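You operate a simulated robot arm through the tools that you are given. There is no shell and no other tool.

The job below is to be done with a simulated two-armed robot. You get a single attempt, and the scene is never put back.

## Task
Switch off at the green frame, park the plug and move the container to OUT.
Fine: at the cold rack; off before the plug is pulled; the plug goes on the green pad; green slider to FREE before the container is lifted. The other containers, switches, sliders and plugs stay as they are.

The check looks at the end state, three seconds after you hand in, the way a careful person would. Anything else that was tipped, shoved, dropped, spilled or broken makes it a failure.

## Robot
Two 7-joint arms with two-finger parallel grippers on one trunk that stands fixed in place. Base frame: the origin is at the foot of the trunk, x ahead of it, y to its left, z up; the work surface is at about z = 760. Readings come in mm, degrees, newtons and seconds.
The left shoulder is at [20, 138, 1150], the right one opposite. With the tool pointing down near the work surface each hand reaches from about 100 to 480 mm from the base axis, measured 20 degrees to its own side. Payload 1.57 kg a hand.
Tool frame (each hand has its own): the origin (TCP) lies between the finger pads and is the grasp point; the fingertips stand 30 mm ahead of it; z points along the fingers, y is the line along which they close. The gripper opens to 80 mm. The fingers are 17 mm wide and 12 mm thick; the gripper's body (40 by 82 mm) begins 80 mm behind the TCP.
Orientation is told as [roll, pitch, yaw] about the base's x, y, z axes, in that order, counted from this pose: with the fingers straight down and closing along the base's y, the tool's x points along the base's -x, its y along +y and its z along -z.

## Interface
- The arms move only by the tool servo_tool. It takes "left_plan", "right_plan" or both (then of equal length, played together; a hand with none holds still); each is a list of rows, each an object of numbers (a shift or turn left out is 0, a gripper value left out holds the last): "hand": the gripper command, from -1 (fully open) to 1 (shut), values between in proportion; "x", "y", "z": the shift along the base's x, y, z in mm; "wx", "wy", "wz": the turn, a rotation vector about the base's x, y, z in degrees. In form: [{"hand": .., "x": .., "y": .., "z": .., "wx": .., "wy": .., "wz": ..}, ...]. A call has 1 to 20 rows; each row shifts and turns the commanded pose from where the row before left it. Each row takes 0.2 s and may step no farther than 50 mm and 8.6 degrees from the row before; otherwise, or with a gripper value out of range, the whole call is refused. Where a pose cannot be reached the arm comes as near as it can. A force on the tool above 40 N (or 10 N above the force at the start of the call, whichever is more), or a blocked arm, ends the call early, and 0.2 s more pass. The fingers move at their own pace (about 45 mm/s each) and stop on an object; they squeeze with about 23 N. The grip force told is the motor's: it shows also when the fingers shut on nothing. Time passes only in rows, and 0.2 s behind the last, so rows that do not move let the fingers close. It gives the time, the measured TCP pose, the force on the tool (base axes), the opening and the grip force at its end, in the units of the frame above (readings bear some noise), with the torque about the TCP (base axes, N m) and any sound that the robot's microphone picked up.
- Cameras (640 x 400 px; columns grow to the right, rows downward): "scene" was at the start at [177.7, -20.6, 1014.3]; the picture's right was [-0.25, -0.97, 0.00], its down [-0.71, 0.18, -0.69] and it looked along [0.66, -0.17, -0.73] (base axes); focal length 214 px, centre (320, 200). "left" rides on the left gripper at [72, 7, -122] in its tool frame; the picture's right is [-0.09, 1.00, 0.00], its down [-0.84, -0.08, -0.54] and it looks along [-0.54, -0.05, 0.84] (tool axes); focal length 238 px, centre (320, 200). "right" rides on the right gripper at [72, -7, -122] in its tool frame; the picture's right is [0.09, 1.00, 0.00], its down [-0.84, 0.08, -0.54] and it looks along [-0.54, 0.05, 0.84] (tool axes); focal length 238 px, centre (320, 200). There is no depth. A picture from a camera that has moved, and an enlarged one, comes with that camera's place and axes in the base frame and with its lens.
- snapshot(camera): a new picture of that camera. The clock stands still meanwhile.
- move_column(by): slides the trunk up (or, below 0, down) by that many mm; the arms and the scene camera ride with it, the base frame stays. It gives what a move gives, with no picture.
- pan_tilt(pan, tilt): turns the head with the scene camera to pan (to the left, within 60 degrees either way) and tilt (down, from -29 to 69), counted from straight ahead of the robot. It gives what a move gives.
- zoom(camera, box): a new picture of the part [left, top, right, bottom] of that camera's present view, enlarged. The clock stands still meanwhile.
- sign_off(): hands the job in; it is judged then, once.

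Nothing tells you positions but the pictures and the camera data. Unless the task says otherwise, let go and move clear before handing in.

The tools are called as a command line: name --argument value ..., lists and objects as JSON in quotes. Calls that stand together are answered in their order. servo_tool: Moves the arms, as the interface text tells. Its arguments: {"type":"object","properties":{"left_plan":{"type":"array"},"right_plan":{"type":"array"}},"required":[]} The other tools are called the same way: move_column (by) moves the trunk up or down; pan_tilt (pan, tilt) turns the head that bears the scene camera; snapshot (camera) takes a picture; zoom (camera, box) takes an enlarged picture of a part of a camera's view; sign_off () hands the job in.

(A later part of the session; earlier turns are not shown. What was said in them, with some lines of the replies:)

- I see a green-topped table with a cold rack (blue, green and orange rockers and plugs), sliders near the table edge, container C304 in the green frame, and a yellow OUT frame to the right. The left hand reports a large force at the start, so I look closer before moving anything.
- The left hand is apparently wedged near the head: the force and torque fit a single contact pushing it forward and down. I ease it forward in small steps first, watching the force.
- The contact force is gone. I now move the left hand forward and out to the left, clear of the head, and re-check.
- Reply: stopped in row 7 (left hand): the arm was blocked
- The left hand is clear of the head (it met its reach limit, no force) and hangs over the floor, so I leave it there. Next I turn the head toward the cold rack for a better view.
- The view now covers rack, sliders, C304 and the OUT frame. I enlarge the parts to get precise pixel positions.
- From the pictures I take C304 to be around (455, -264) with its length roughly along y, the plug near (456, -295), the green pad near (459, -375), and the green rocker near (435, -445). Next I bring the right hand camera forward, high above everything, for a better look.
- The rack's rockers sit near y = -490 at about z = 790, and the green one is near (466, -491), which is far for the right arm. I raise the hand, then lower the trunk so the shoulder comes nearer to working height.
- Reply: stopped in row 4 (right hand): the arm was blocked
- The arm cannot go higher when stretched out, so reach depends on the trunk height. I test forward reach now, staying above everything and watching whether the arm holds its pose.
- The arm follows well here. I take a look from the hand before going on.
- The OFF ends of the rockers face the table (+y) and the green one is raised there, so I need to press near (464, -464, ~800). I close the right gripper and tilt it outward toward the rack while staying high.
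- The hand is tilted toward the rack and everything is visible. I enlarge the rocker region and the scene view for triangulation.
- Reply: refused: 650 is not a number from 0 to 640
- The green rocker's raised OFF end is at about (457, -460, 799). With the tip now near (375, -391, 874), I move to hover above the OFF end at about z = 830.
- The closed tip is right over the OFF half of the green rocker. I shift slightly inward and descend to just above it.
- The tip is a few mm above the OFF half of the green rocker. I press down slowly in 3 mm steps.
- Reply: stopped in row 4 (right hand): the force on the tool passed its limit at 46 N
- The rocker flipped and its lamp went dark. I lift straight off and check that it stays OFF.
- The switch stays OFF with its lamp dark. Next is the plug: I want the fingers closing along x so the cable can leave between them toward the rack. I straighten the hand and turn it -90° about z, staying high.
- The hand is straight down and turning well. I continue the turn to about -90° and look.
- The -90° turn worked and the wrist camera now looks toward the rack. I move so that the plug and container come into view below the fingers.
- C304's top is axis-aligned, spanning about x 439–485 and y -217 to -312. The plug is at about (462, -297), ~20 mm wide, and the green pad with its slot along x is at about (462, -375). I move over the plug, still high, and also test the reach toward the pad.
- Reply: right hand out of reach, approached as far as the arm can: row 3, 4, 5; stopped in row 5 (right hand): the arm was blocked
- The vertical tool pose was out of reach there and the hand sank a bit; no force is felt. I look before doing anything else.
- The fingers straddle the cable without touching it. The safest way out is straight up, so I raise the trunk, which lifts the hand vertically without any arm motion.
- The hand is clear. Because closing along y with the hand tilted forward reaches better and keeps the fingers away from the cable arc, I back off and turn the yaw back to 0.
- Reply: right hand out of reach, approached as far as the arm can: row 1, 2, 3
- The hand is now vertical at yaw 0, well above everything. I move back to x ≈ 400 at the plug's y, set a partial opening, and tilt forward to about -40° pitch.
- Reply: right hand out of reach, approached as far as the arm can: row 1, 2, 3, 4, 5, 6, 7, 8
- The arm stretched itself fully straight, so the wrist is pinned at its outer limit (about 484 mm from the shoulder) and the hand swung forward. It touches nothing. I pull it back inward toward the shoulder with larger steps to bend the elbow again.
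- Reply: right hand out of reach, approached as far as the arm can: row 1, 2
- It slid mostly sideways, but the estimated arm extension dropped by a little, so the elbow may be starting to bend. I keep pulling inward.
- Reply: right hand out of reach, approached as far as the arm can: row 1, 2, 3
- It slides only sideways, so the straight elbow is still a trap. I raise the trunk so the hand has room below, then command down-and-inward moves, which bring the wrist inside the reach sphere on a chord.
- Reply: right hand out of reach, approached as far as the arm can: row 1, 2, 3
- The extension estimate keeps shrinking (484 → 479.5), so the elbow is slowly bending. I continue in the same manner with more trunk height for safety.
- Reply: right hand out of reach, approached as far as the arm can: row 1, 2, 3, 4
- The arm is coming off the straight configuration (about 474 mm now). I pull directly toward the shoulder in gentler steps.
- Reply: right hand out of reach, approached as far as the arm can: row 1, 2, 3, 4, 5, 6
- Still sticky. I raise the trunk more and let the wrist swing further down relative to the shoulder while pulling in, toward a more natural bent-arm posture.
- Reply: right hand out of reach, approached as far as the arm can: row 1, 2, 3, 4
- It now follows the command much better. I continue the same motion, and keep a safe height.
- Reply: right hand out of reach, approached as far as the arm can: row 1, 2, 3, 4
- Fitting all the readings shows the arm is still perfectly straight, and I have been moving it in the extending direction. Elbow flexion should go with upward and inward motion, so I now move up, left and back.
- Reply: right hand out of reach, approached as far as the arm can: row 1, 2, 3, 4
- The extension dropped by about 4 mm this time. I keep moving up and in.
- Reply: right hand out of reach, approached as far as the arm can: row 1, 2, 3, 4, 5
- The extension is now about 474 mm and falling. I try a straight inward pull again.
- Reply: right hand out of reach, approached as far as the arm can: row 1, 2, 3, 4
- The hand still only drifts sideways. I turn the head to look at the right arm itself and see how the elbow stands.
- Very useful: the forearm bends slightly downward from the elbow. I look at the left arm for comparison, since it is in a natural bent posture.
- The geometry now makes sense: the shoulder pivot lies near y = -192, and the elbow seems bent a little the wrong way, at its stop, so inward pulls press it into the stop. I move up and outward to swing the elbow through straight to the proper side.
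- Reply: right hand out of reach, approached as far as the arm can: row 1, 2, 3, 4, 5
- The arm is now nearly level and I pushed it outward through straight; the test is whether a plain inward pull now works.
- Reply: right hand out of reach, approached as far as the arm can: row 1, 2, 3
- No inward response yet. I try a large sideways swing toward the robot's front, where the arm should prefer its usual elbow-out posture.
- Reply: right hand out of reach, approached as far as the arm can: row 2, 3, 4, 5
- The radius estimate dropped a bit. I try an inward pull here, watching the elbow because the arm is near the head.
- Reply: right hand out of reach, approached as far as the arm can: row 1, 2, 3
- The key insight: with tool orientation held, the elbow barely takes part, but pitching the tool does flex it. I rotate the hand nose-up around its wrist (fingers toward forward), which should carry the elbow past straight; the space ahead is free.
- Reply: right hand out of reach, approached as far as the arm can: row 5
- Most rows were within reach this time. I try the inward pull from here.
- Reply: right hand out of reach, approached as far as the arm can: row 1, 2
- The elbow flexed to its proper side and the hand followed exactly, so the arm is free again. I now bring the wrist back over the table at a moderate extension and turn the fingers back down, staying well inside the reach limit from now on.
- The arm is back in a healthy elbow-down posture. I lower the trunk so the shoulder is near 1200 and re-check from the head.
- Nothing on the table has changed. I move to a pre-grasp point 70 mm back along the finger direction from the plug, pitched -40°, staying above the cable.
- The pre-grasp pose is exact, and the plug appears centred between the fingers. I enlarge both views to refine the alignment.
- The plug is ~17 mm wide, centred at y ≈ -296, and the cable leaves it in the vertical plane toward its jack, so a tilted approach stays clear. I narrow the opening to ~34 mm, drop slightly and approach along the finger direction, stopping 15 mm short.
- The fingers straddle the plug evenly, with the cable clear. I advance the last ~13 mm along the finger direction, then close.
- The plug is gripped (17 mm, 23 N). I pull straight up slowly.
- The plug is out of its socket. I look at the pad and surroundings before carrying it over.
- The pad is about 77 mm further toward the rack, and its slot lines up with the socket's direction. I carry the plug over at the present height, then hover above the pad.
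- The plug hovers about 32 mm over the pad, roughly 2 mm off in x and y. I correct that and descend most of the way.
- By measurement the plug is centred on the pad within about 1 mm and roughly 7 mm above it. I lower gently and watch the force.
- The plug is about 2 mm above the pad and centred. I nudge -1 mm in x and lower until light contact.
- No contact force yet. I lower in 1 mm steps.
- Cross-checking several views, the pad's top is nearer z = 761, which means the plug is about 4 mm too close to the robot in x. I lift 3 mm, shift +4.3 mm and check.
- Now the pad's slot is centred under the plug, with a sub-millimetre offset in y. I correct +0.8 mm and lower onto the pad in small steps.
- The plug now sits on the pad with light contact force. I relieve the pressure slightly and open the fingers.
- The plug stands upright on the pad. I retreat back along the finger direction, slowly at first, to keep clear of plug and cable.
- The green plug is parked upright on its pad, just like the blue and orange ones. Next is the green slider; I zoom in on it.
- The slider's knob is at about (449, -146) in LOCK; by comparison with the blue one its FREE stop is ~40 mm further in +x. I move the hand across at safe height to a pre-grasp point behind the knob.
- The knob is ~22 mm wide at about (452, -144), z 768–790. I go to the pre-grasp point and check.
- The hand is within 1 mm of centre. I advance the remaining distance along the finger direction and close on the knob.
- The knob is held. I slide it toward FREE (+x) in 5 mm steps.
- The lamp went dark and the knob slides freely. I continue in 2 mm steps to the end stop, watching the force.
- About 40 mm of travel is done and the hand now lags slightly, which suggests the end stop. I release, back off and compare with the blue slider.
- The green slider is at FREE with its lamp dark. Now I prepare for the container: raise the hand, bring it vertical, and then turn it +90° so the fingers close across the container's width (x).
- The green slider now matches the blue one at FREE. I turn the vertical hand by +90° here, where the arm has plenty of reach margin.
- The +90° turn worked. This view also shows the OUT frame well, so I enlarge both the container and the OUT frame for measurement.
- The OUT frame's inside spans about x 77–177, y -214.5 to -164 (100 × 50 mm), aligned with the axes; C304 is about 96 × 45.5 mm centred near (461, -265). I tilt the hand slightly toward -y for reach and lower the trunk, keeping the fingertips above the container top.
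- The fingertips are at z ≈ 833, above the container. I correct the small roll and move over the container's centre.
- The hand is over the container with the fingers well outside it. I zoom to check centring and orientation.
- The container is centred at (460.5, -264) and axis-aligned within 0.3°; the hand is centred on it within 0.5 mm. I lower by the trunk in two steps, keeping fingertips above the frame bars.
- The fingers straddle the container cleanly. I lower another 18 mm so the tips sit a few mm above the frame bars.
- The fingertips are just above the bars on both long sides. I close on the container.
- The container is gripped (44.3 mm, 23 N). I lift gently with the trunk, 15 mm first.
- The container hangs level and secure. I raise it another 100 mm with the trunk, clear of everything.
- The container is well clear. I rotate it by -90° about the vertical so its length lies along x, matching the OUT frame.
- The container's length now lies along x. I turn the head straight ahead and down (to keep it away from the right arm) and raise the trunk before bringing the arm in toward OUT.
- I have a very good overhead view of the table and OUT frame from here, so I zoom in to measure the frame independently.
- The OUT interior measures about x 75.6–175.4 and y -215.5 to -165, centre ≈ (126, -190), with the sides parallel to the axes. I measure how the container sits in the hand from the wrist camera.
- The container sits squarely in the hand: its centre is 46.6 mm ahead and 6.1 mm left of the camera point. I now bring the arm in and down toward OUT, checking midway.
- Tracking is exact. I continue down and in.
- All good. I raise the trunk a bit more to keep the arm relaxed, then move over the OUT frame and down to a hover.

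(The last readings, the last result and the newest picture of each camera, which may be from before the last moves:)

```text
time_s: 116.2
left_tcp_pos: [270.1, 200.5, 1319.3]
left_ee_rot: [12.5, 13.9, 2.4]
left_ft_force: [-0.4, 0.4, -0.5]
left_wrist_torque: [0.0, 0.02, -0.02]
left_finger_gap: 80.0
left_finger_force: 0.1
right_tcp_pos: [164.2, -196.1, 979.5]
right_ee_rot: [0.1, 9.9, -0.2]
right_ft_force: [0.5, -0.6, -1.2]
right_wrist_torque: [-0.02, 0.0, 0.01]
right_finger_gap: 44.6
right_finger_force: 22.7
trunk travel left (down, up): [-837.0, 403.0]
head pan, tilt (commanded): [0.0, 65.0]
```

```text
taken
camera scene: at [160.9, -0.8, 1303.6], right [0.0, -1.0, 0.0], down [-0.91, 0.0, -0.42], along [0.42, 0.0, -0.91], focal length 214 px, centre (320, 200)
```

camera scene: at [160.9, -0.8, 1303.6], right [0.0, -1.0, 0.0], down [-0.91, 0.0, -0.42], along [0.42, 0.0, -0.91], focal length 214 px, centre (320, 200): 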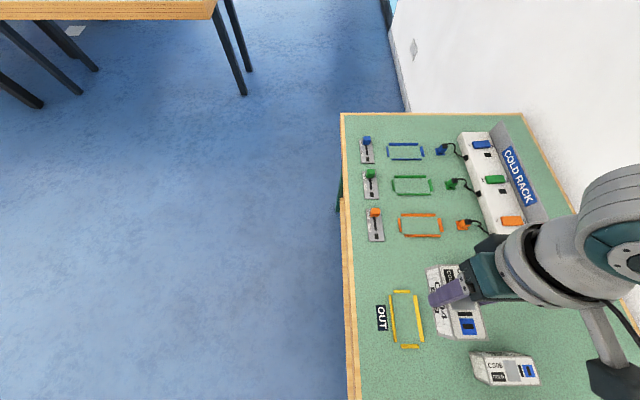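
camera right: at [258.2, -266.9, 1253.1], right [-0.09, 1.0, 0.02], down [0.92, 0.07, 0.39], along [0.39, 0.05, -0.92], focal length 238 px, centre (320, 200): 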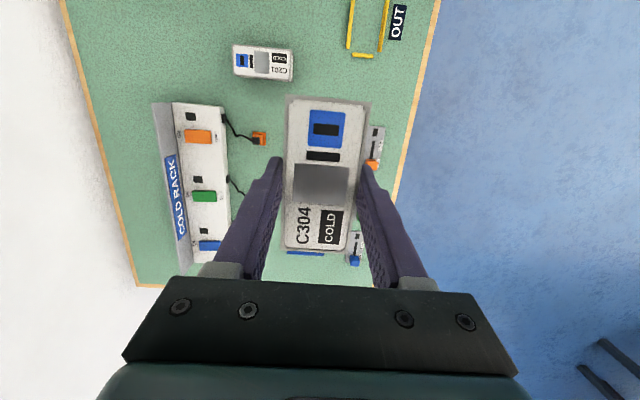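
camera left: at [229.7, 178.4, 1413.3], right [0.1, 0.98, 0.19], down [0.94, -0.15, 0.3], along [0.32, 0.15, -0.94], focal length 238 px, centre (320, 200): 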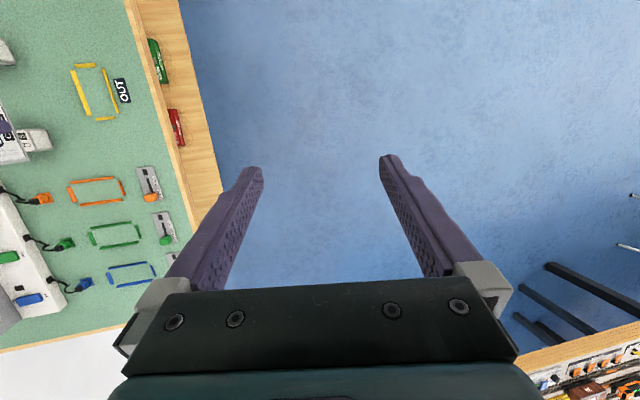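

servo_tool --right_plan '[{"hand": 1, "x": -6.2, "y": 1, "z": -17}, {"x": -6.2, "y": 1, "z": -17}, {"x": -6.2, "y": 1, "z": -17}, {"x": -6.2, "y": 1, "z": -17}, {"x": -6.2, "y": 1, "z": -17}, {"x": -6, "y": 1, "z": -17}, {}]'

snapshot --camera "scene"

snapshot --camera "right"

snapshot --camera "left"

```text
time_s: 117.8
left_tcp_pos: [269.9, 199.5, 1320.0]
left_ee_rot: [12.5, 14.0, 2.4]
left_ft_force: [0.2, -0.1, -0.1]
left_wrist_torque: [0.04, -0.01, 0.03]
left_finger_gap: 79.9
left_finger_force: 0.1
right_tcp_pos: [127.0, -188.6, 878.4]
right_ee_rot: [0.0, 9.9, -0.3]
right_ft_force: [-0.8, 0.1, -0.8]
right_wrist_torque: [0.0, -0.02, 0.01]
right_finger_gap: 44.5
right_finger_force: 22.9
trunk travel left (down, up): [-837.0, 403.0]
head pan, tilt (commanded): [0.0, 65.0]
```

```text
taken
camera scene: at [160.9, -0.8, 1303.6], right [0.0, -1.0, 0.0], down [-0.91, 0.0, -0.42], along [0.42, 0.0, -0.91], focal length 214 px, centre (320, 200)
```

scene: 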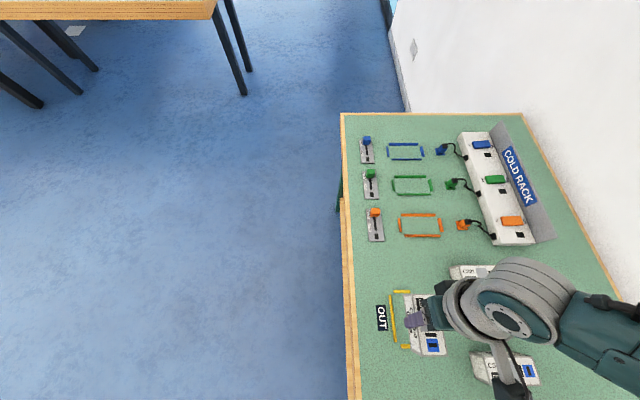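

```text
taken
camera right: at [77.6, -195.3, 1010.0], right [-0.09, 1.0, 0.02], down [0.92, 0.07, 0.39], along [0.39, 0.05, -0.92], focal length 238 px, centre (320, 200)
```

right: 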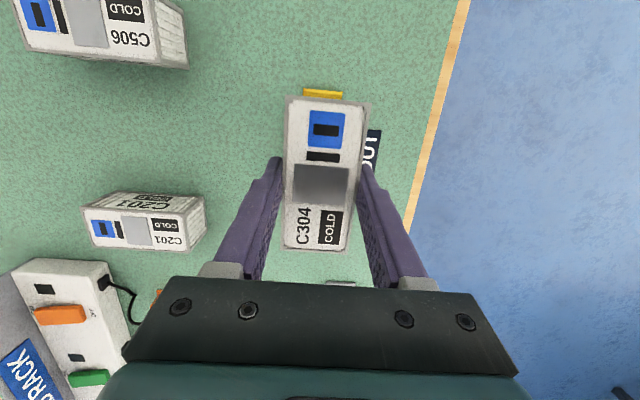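

```text
taken
camera left: at [229.7, 178.4, 1453.3], right [0.1, 0.98, 0.19], down [0.94, -0.15, 0.3], along [0.32, 0.15, -0.94], focal length 238 px, centre (320, 200)
```

left: 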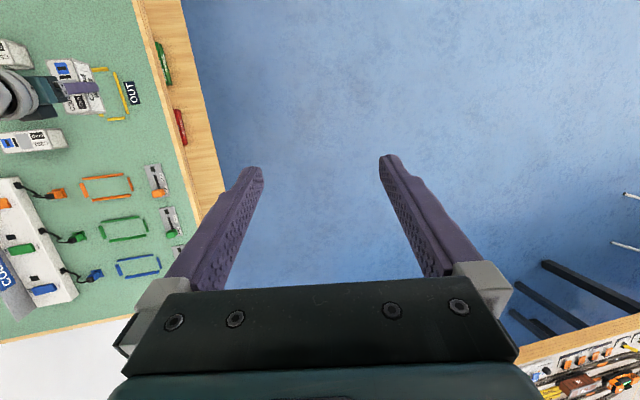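

The container hovers over OUT. By measurement it needs about +1.8 mm in x and -0.8 mm in y. I correct that and lower 40 mm with the trunk to check alignment against the bars.

servo_tool --right_plan '[{"hand": 1, "x": 1.8, "y": -0.8}, {}]'

move_column --by -45

snapshot --camera "right"

zoom --camera "right" --box '[240, 60, 400, 160]'

zoom --camera "scene" --box '[370, 275, 490, 375]'

```text
time_s: 118.4
left_tcp_pos: [269.3, 200.2, 1319.1]
left_ee_rot: [12.5, 13.9, 2.3]
left_ft_force: [-0.8, -0.2, 0.6]
left_wrist_torque: [0.0, 0.01, -0.01]
left_finger_gap: 79.8
left_finger_force: 0.0
right_tcp_pos: [128.0, -190.7, 876.6]
right_ee_rot: [0.0, 9.9, -0.2]
right_ft_force: [-0.8, 0.2, -1.5]
right_wrist_torque: [-0.03, -0.03, -0.02]
right_finger_gap: 44.4
right_finger_force: 22.6
trunk travel left (down, up): [-837.0, 403.0]
head pan, tilt (commanded): [0.0, 65.0]
```

```text
time_s: 119.3
left_tcp_pos: [269.6, 200.1, 1274.8]
left_ee_rot: [12.5, 14.0, 2.5]
left_ft_force: [0.2, 0.7, 0.0]
left_wrist_torque: [0.0, 0.02, 0.01]
left_finger_gap: 79.9
left_finger_force: 0.1
right_tcp_pos: [128.7, -189.4, 832.2]
right_ee_rot: [0.0, 10.0, -0.2]
right_ft_force: [1.0, 0.3, -1.5]
right_wrist_torque: [0.03, -0.04, 0.01]
right_finger_gap: 44.5
right_finger_force: 22.9
trunk travel left (down, up): [-792.0, 448.0]
head pan, tilt (commanded): [0.0, 65.0]
```

```text
taken
camera right: at [79.5, -196.0, 965.3], right [-0.09, 1.0, 0.02], down [0.92, 0.07, 0.39], along [0.39, 0.05, -0.92], focal length 238 px, centre (320, 200)
```

right: 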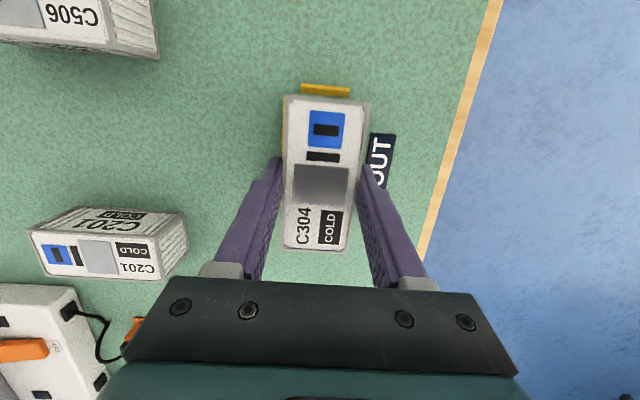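

```text
4.00 times, centred on (320, 110) of right
camera zoom: at [79.5, -196.0, 965.3], right [-0.09, 1.0, 0.02], down [0.92, 0.07, 0.39], along [0.39, 0.05, -0.92], focal length 953 px, centre (320, 560)
```

zoom: 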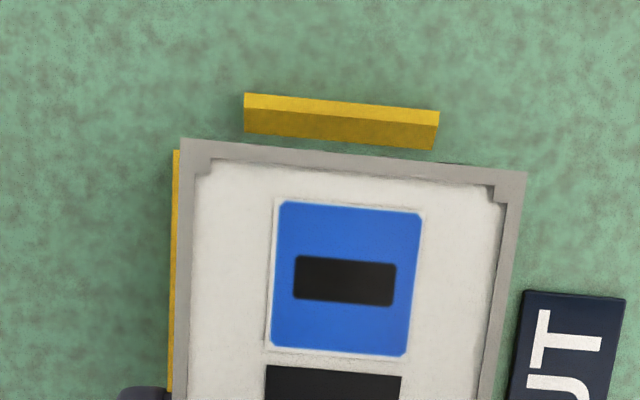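

```text
4.00 times, centred on (430, 325) of scene
camera zoom: at [160.9, -0.8, 1258.6], right [0.0, -1.0, 0.0], down [-0.91, 0.0, -0.42], along [0.42, 0.0, -0.91], focal length 858 px, centre (-120, -300)
```

zoom: 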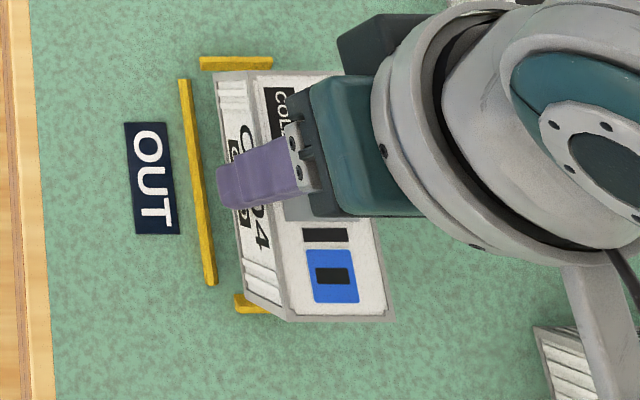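

The container is centred over the frame (estimated centre 126.1, -189.9; inner edges at x ≈ 75.9 and 175.5, y ≈ -165 and -215). I lower by trunk to just above the table.

move_column --by -18

zoom --camera "right" --box '[240, 60, 400, 160]'

zoom --camera "scene" --box '[370, 275, 490, 375]'

zoom --camera "right" --box '[240, 160, 400, 260]'

```text
time_s: 119.9
left_tcp_pos: [270.7, 199.7, 1255.9]
left_ee_rot: [12.6, 14.0, 2.5]
left_ft_force: [0.0, 0.5, 0.0]
left_wrist_torque: [0.0, 0.0, 0.02]
left_finger_gap: 79.9
left_finger_force: 0.1
right_tcp_pos: [128.8, -190.2, 814.1]
right_ee_rot: [0.0, 9.9, -0.1]
right_ft_force: [0.5, -0.6, -1.5]
right_wrist_torque: [-0.02, -0.01, -0.03]
right_finger_gap: 44.3
right_finger_force: 22.8
trunk travel left (down, up): [-774.0, 466.0]
head pan, tilt (commanded): [0.0, 65.0]
```

```text
4.00 times, centred on (320, 110) of right
camera zoom: at [79.5, -195.9, 947.3], right [-0.09, 1.0, 0.02], down [0.92, 0.07, 0.39], along [0.39, 0.05, -0.92], focal length 953 px, centre (320, 560)
```

zoom: 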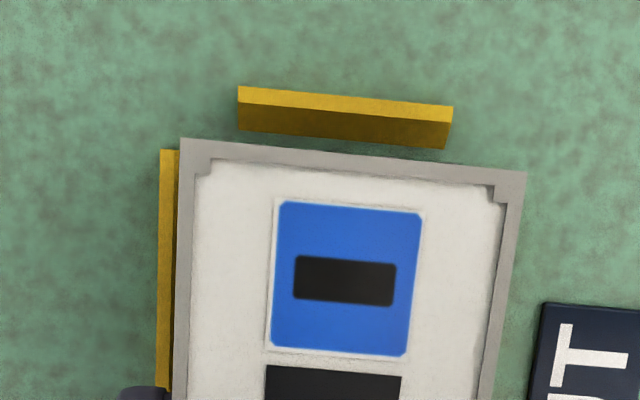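

```text
4.00 times, centred on (430, 325) of scene
camera zoom: at [160.9, -0.8, 1240.6], right [0.0, -1.0, 0.0], down [-0.91, 0.0, -0.42], along [0.42, 0.0, -0.91], focal length 858 px, centre (-120, -300)
```

zoom: 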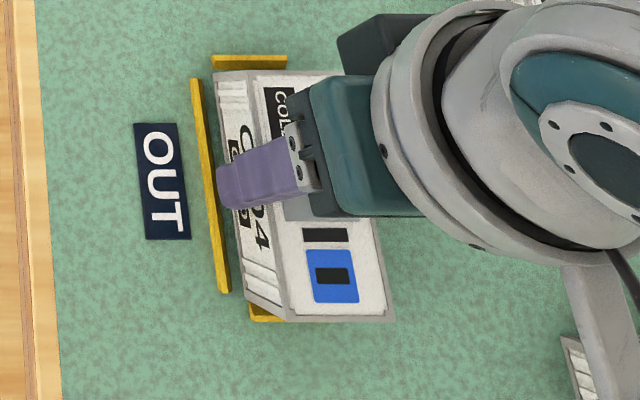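

```text
4.00 times, centred on (320, 210) of right
camera zoom: at [79.5, -195.9, 947.3], right [-0.09, 1.0, 0.02], down [0.92, 0.07, 0.39], along [0.39, 0.05, -0.92], focal length 953 px, centre (320, 160)
```

zoom: 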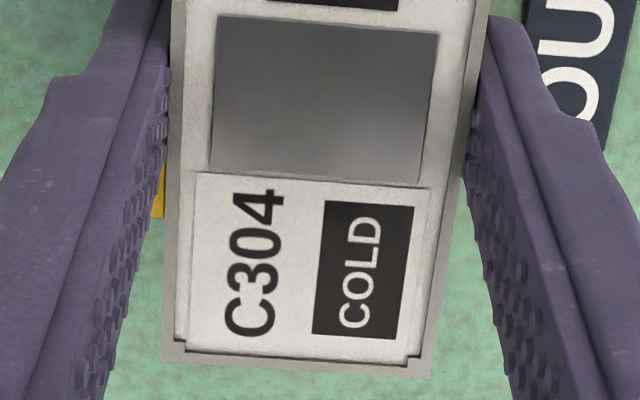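

The bottom is level with the bar tops now. I zoom closely on both long sides to check the gaps before the last few mm.

zoom --camera "right" --box '[270, 80, 310, 160]'

zoom --camera "right" --box '[280, 70, 380, 120]'

zoom --camera "scene" --box '[410, 285, 450, 360]'

```text
5.00 times, centred on (290, 120) of right
camera zoom: at [79.5, -195.9, 947.3], right [-0.09, 1.0, 0.02], down [0.92, 0.07, 0.39], along [0.39, 0.05, -0.92], focal length 1192 px, centre (470, 600)
```

zoom: 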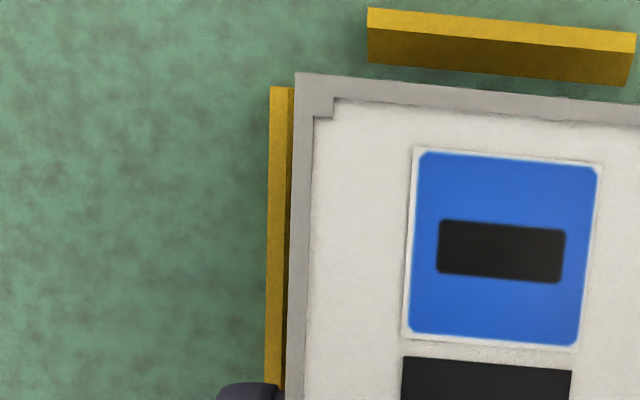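

```text
6.40 times, centred on (330, 95) of right
camera zoom: at [79.5, -195.9, 947.3], right [-0.09, 1.0, 0.02], down [0.92, 0.07, 0.39], along [0.39, 0.05, -0.92], focal length 1525 px, centre (256, 872)
```

zoom: 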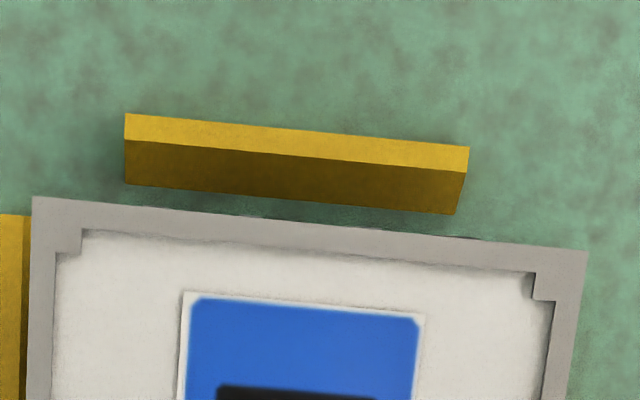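

```text
5.33 times, centred on (430, 322) of scene
camera zoom: at [160.9, -0.8, 1240.6], right [0.0, -1.0, 0.0], down [-0.91, 0.0, -0.42], along [0.42, 0.0, -0.91], focal length 1144 px, centre (-267, -453)
```

zoom: 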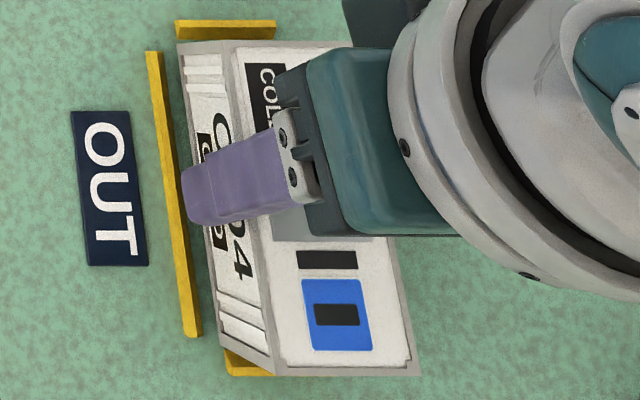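

The bars have sloped inner faces, so there is lead-in, and the container is within about 1 mm of centred. I nudge +0.7 mm in y and lower gently.

servo_tool --right_plan '[{"hand": 1, "y": 0.7, "x": -0.2}, {"z": -2}, {"z": -2}, {"z": -2}, {}]'

servo_tool --right_plan '[{"hand": 1, "z": -1}, {}]'

zoom --camera "right" --box '[240, 60, 400, 160]'

zoom --camera "scene" --box '[370, 275, 490, 375]'

```text
time_s: 121.1
left_tcp_pos: [271.3, 198.8, 1256.8]
left_ee_rot: [12.5, 14.0, 2.4]
left_ft_force: [-0.2, -0.9, -0.1]
left_wrist_torque: [0.0, -0.01, -0.04]
left_finger_gap: 80.1
left_finger_force: 0.1
right_tcp_pos: [128.2, -189.1, 808.2]
right_ee_rot: [0.0, 9.9, -0.3]
right_ft_force: [-0.3, -0.3, -0.7]
right_wrist_torque: [0.0, 0.01, -0.01]
right_finger_gap: 44.3
right_finger_force: 23.2
trunk travel left (down, up): [-774.0, 466.0]
head pan, tilt (commanded): [0.0, 65.0]
```

```text
time_s: 121.7
left_tcp_pos: [271.5, 200.0, 1256.8]
left_ee_rot: [12.6, 14.1, 2.4]
left_ft_force: [0.2, -1.4, -0.8]
left_wrist_torque: [0.01, 0.0, 0.0]
left_finger_gap: 80.1
left_finger_force: 0.1
right_tcp_pos: [127.5, -190.7, 806.9]
right_ee_rot: [0.0, 9.9, -0.2]
right_ft_force: [-0.1, 0.1, -1.1]
right_wrist_torque: [-0.01, 0.0, -0.02]
right_finger_gap: 44.5
right_finger_force: 22.9
trunk travel left (down, up): [-774.0, 466.0]
head pan, tilt (commanded): [0.0, 65.0]
```

```text
4.00 times, centred on (320, 110) of right
camera zoom: at [79.0, -195.8, 940.3], right [-0.09, 1.0, 0.02], down [0.92, 0.07, 0.39], along [0.39, 0.05, -0.92], focal length 953 px, centre (320, 560)
```

zoom: 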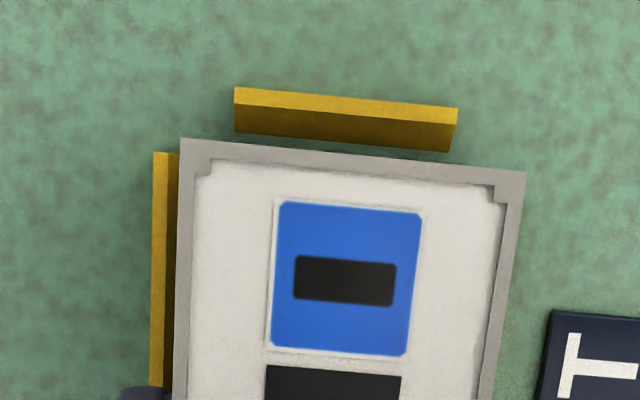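

```text
4.00 times, centred on (430, 325) of scene
camera zoom: at [160.9, -0.8, 1240.6], right [0.0, -1.0, 0.0], down [-0.91, 0.0, -0.42], along [0.42, 0.0, -0.91], focal length 858 px, centre (-120, -300)
```

zoom: 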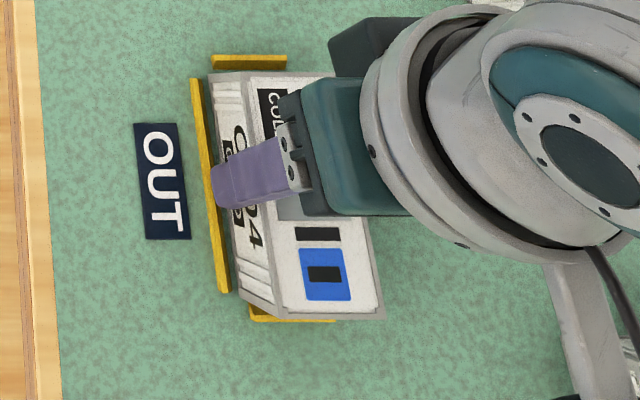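

The container is inside the frame with gaps on all sides, about 1 mm off the table. I lower in 1 mm steps until contact.

servo_tool --right_plan '[{"hand": 1, "z": -1, "x": 0.3, "y": 0.4}, {}]'

servo_tool --right_plan '[{"hand": 1, "z": -0.8}, {}]'

```text
time_s: 122.3
left_tcp_pos: [270.1, 200.3, 1256.6]
left_ee_rot: [12.5, 14.1, 2.4]
left_ft_force: [0.3, -0.2, 0.2]
left_wrist_torque: [-0.02, 0.01, 0.0]
left_finger_gap: 79.8
left_finger_force: 0.1
right_tcp_pos: [127.1, -190.3, 806.4]
right_ee_rot: [0.0, 10.0, -0.2]
right_ft_force: [-0.5, 0.2, -1.6]
right_wrist_torque: [0.01, -0.02, -0.03]
right_finger_gap: 44.2
right_finger_force: 22.9
trunk travel left (down, up): [-774.0, 466.0]
head pan, tilt (commanded): [0.0, 65.0]
```

```text
time_s: 122.9
left_tcp_pos: [270.5, 198.2, 1257.8]
left_ee_rot: [12.5, 14.0, 2.4]
left_ft_force: [0.0, -0.3, 0.3]
left_wrist_torque: [-0.02, 0.0, -0.02]
left_finger_gap: 80.1
left_finger_force: 0.1
right_tcp_pos: [128.1, -189.5, 806.1]
right_ee_rot: [0.0, 10.0, -0.2]
right_ft_force: [-0.3, -0.1, -2.1]
right_wrist_torque: [0.03, 0.01, -0.01]
right_finger_gap: 44.6
right_finger_force: 23.1
trunk travel left (down, up): [-774.0, 466.0]
head pan, tilt (commanded): [0.0, 65.0]
```

servo_tool --right_plan '[{"hand": 1, "z": -0.8}, {}]'

servo_tool --right_plan '[{"hand": 1, "z": -0.8}, {}]'

zoom --camera "scene" --box '[400, 280, 480, 360]'

```text
time_s: 123.5
left_tcp_pos: [270.6, 199.7, 1255.4]
left_ee_rot: [12.5, 13.9, 2.4]
left_ft_force: [0.1, -0.1, 0.5]
left_wrist_torque: [0.0, 0.02, 0.04]
left_finger_gap: 80.0
left_finger_force: 0.0
right_tcp_pos: [129.1, -188.7, 805.0]
right_ee_rot: [0.0, 10.0, -0.2]
right_ft_force: [-0.9, 1.0, 8.1]
right_wrist_torque: [-0.09, 0.3, 0.04]
right_finger_gap: 44.4
right_finger_force: 23.3
trunk travel left (down, up): [-774.0, 466.0]
head pan, tilt (commanded): [0.0, 65.0]
```

```text
time_s: 124.1
left_tcp_pos: [270.6, 198.3, 1255.1]
left_ee_rot: [12.5, 13.9, 2.4]
left_ft_force: [0.0, -1.4, 0.5]
left_wrist_torque: [0.03, 0.03, -0.01]
left_finger_gap: 79.7
left_finger_force: 0.1
right_tcp_pos: [128.3, -189.4, 804.1]
right_ee_rot: [0.1, 9.9, -0.2]
right_ft_force: [-2.4, 2.1, 20.1]
right_wrist_torque: [0.01, 0.04, 0.01]
right_finger_gap: 44.7
right_finger_force: 23.0
trunk travel left (down, up): [-774.0, 466.0]
head pan, tilt (commanded): [0.0, 65.0]
```

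```text
5.00 times, centred on (440, 320) of scene
camera zoom: at [161.0, -1.0, 1240.8], right [0.0, -1.0, 0.0], down [-0.91, 0.0, -0.42], along [0.42, 0.0, -0.91], focal length 1072 px, centre (-280, -400)
```

zoom: 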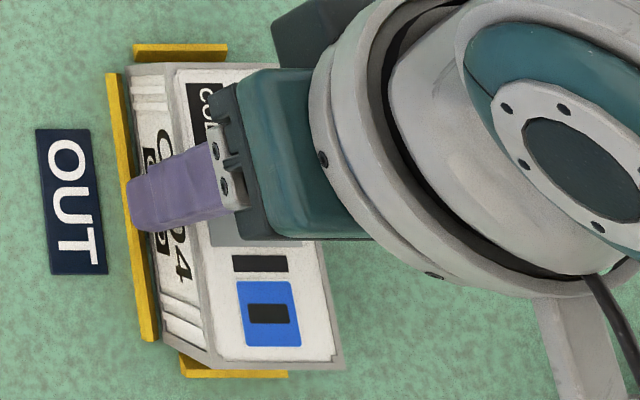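

The container rests flat on the table inside OUT. I relieve the pressing force slightly and open the fingers.

servo_tool --right_plan '[{"hand": 1, "z": 1}, {"hand": -0.3}, {"hand": -0.5}, {"hand": -0.5}, {"hand": -0.5}]'

zoom --camera "right" --box '[240, 60, 400, 160]'

zoom --camera "scene" --box '[400, 280, 480, 360]'

```text
time_s: 125.3
left_tcp_pos: [270.8, 199.0, 1256.6]
left_ee_rot: [12.4, 14.0, 2.4]
left_ft_force: [0.3, 0.2, -0.2]
left_wrist_torque: [0.01, 0.03, -0.01]
left_finger_gap: 80.2
left_finger_force: 0.1
right_tcp_pos: [129.6, -188.4, 804.3]
right_ee_rot: [0.0, 9.9, -0.2]
right_ft_force: [-0.3, 0.0, -1.3]
right_wrist_torque: [0.0, -0.02, -0.01]
right_finger_gap: 60.2
right_finger_force: 0.0
trunk travel left (down, up): [-774.0, 466.0]
head pan, tilt (commanded): [0.0, 65.0]
```

```text
4.00 times, centred on (320, 110) of right
camera zoom: at [79.8, -194.8, 938.2], right [-0.09, 1.0, 0.02], down [0.92, 0.07, 0.39], along [0.39, 0.05, -0.92], focal length 953 px, centre (320, 560)
```

zoom: 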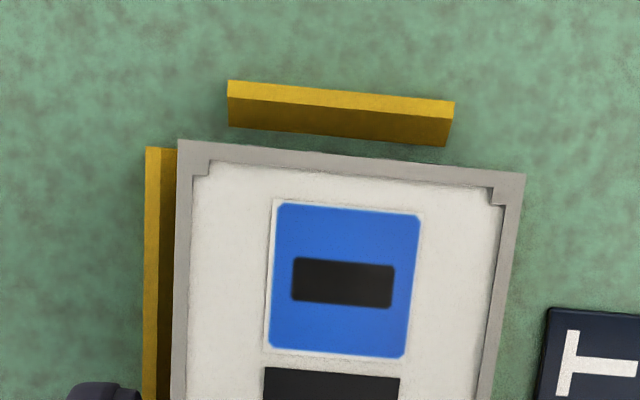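

```text
5.00 times, centred on (440, 320) of scene
camera zoom: at [160.9, -0.8, 1240.6], right [0.0, -1.0, 0.0], down [-0.91, 0.0, -0.42], along [0.42, 0.0, -0.91], focal length 1072 px, centre (-280, -400)
```

zoom: 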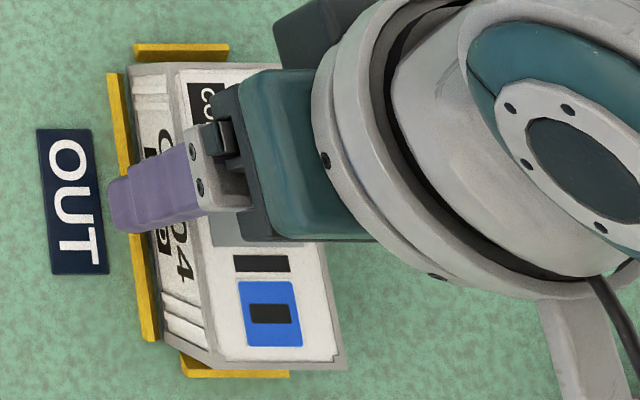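

The container stays put inside OUT. I open fully and lift the hand straight up with the trunk.

servo_tool --right_plan '[{"hand": -0.9}, {"hand": -0.9}, {}]'

move_column --by 120

snapshot --camera "right"

snapshot --camera "scene"

```text
time_s: 126.1
left_tcp_pos: [270.7, 197.7, 1256.8]
left_ee_rot: [12.5, 14.0, 2.3]
left_ft_force: [-0.6, 1.0, 0.8]
left_wrist_torque: [-0.02, -0.01, 0.01]
left_finger_gap: 79.8
left_finger_force: 0.1
right_tcp_pos: [128.3, -189.9, 804.8]
right_ee_rot: [0.0, 10.0, -0.1]
right_ft_force: [-0.1, 0.5, -0.4]
right_wrist_torque: [0.0, 0.02, -0.01]
right_finger_gap: 75.9
right_finger_force: 0.1
trunk travel left (down, up): [-774.0, 466.0]
head pan, tilt (commanded): [0.0, 65.0]
```

```text
time_s: 127.6
left_tcp_pos: [270.9, 199.3, 1377.0]
left_ee_rot: [12.5, 13.9, 2.4]
left_ft_force: [0.4, -0.4, -0.3]
left_wrist_torque: [-0.02, 0.01, -0.02]
left_finger_gap: 79.9
left_finger_force: 0.0
right_tcp_pos: [128.2, -188.7, 925.7]
right_ee_rot: [0.1, 10.0, -0.3]
right_ft_force: [-0.1, -0.1, 1.0]
right_wrist_torque: [0.0, -0.02, 0.01]
right_finger_gap: 75.9
right_finger_force: 0.0
trunk travel left (down, up): [-894.0, 346.0]
head pan, tilt (commanded): [0.0, 65.0]
```

```text
taken
camera right: at [79.7, -194.8, 1058.1], right [-0.09, 1.0, 0.02], down [0.92, 0.07, 0.39], along [0.39, 0.05, -0.92], focal length 238 px, centre (320, 200)
```

right: 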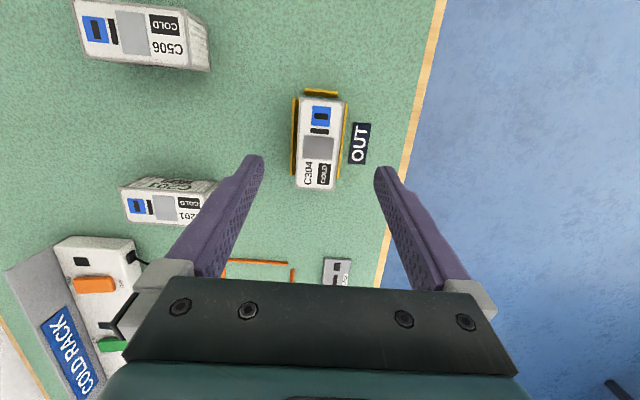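

```text
taken
camera scene: at [160.9, -0.8, 1360.6], right [0.0, -1.0, 0.0], down [-0.91, 0.0, -0.42], along [0.42, 0.0, -0.91], focal length 214 px, centre (320, 200)
```

scene: 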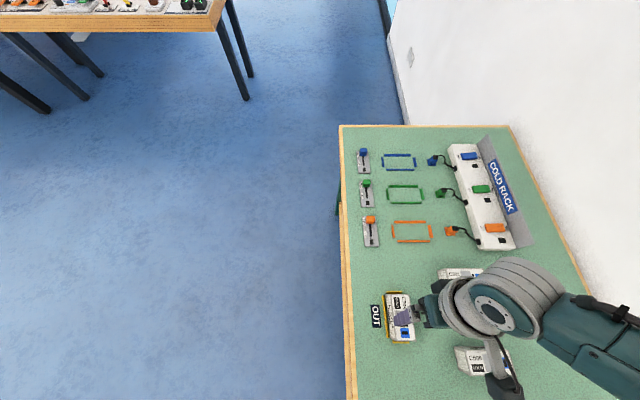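

The container now stands inside the OUT frame and the hand is above it. I move the hand aside a little and inspect every item closely before handing in.

servo_tool --right_plan '[{"x": 15, "y": -8, "z": 10}, {"x": 15, "y": -8, "z": 10}, {"x": 15, "y": -8, "z": 10}, {"x": 15, "y": -8, "z": 10}, {"x": 15, "y": -8, "z": 10}, {"x": 15, "y": -8, "z": 5}, {}]'

zoom --camera "right" --box '[240, 0, 480, 150]'

zoom --camera "scene" --box '[340, 130, 540, 255]'

zoom --camera "scene" --box '[350, 250, 550, 390]'

```text
time_s: 129.2
left_tcp_pos: [270.9, 199.0, 1375.7]
left_ee_rot: [12.5, 14.0, 2.4]
left_ft_force: [-0.7, 0.2, 0.2]
left_wrist_torque: [-0.01, -0.03, 0.0]
left_finger_gap: 79.8
left_finger_force: 0.1
right_tcp_pos: [218.2, -238.2, 981.0]
right_ee_rot: [0.0, 9.9, -0.3]
right_ft_force: [1.0, 0.2, -0.8]
right_wrist_torque: [0.0, 0.02, 0.0]
right_finger_gap: 75.8
right_finger_force: 0.1
trunk travel left (down, up): [-894.0, 346.0]
head pan, tilt (commanded): [0.0, 65.0]
```

```text
2.67 times, centred on (360, 75) of right
camera zoom: at [169.7, -243.4, 1113.7], right [-0.09, 1.0, 0.02], down [0.92, 0.07, 0.39], along [0.39, 0.05, -0.92], focal length 636 px, centre (213, 533)
```

zoom: 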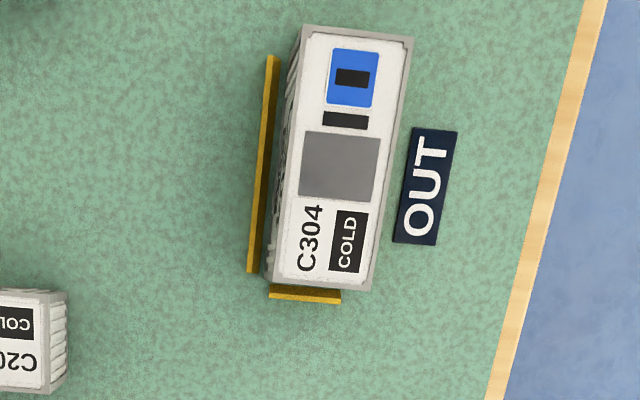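

```text
3.20 times, centred on (440, 192) of scene
camera zoom: at [161.0, -0.8, 1360.6], right [0.0, -1.0, 0.0], down [-0.91, 0.0, -0.42], along [0.42, 0.0, -0.91], focal length 686 px, centre (-64, 224)
```

zoom: 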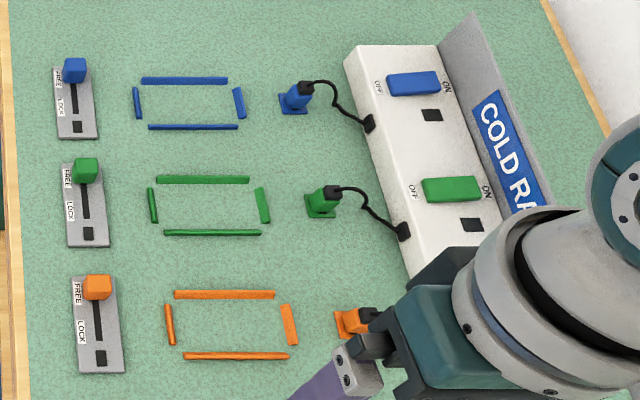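

```text
2.86 times, centred on (450, 320) of scene
camera zoom: at [161.0, -0.8, 1360.6], right [0.0, -1.0, 0.0], down [-0.91, 0.0, -0.42], along [0.42, 0.0, -0.91], focal length 613 px, centre (-51, -143)
```

zoom: 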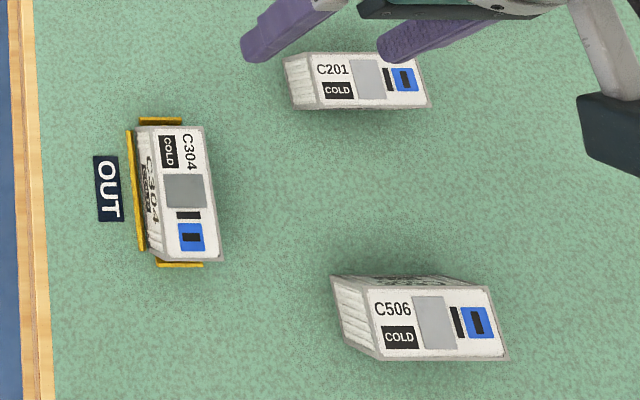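

Rack switches OFF, sliders FREE, all three plugs parked, C201 and C506 untouched. I take one last enlarged look at C304 in the frame and at the green plug and switch.

zoom --camera "scene" --box '[370, 280, 440, 350]'

zoom --camera "right" --box '[320, 0, 400, 120]'

zoom --camera "scene" --box '[420, 140, 520, 210]'

```text
5.71 times, centred on (405, 315) of scene
camera zoom: at [161.0, -0.8, 1360.6], right [0.0, -1.0, 0.0], down [-0.91, 0.0, -0.42], along [0.42, 0.0, -0.91], focal length 1226 px, centre (-166, -457)
```

zoom: 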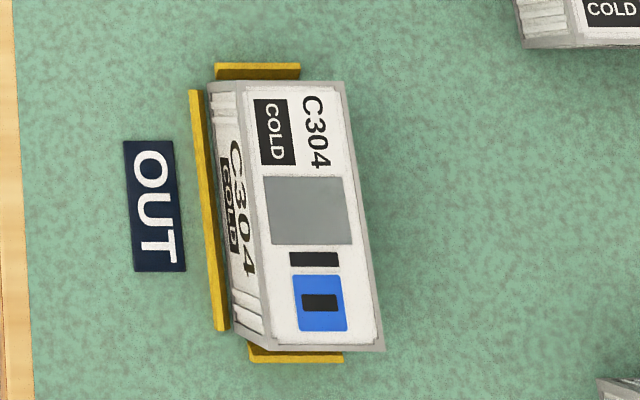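

```text
3.33 times, centred on (360, 60) of right
camera zoom: at [169.7, -243.4, 1113.7], right [-0.09, 1.0, 0.02], down [0.92, 0.07, 0.39], along [0.39, 0.05, -0.92], focal length 794 px, centre (187, 667)
```

zoom: 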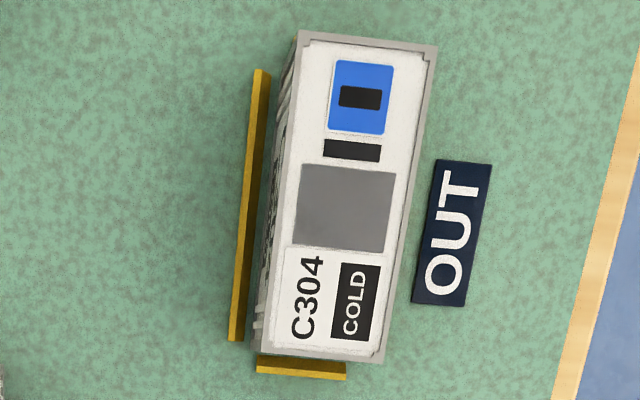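

```text
5.71 times, centred on (470, 175) of scene
camera zoom: at [161.0, -0.8, 1360.6], right [0.0, -1.0, 0.0], down [-0.91, 0.0, -0.42], along [0.42, 0.0, -0.91], focal length 1226 px, centre (-537, 343)
```

zoom: 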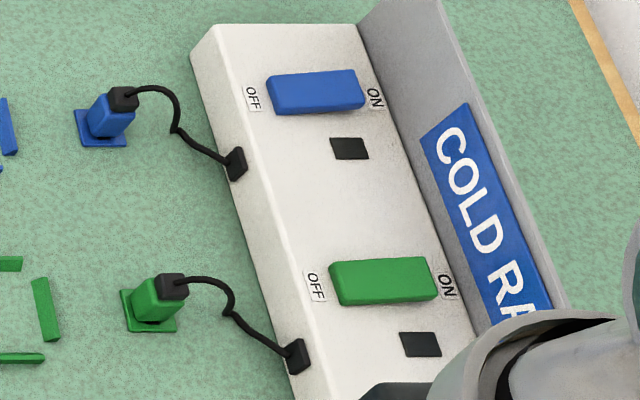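

C304 sits level inside all four OUT bars. The green switch is OFF, the green plug is parked upright on the green pad, the green slider is at FREE, and nothing else was disturbed. Both hands are clear, so I hand the job in.

sign_off

```text
The job is handed in.
```

The job is done and handed in: container C304 is in the OUT frame, with the cold rack's green position shut down first. I don't have the result of the check yet.

- **Switch:** the green rocker on the cold rack was pressed to OFF and its lamp went dark before the plug was touched.
- **Plug:** the green plug was pulled from C304 and stands upright on the green pad.
- **Slider:** the green slider was moved to FREE, and its lamp went dark before the container was lifted.
- **Container:** C304 rests level on the table inside all four yellow OUT bars, with small gaps on each side.

In the final pictures, the other containers, switches, sliders and plugs looked unchanged. Both hands were empty and clear of the table when I handed in.

The right arm got stuck fully straight partway through, before the plug was pulled. I had to raise the trunk and swing the arm around to free it. It touched nothing while doing so, and no unexpected forces were reported.
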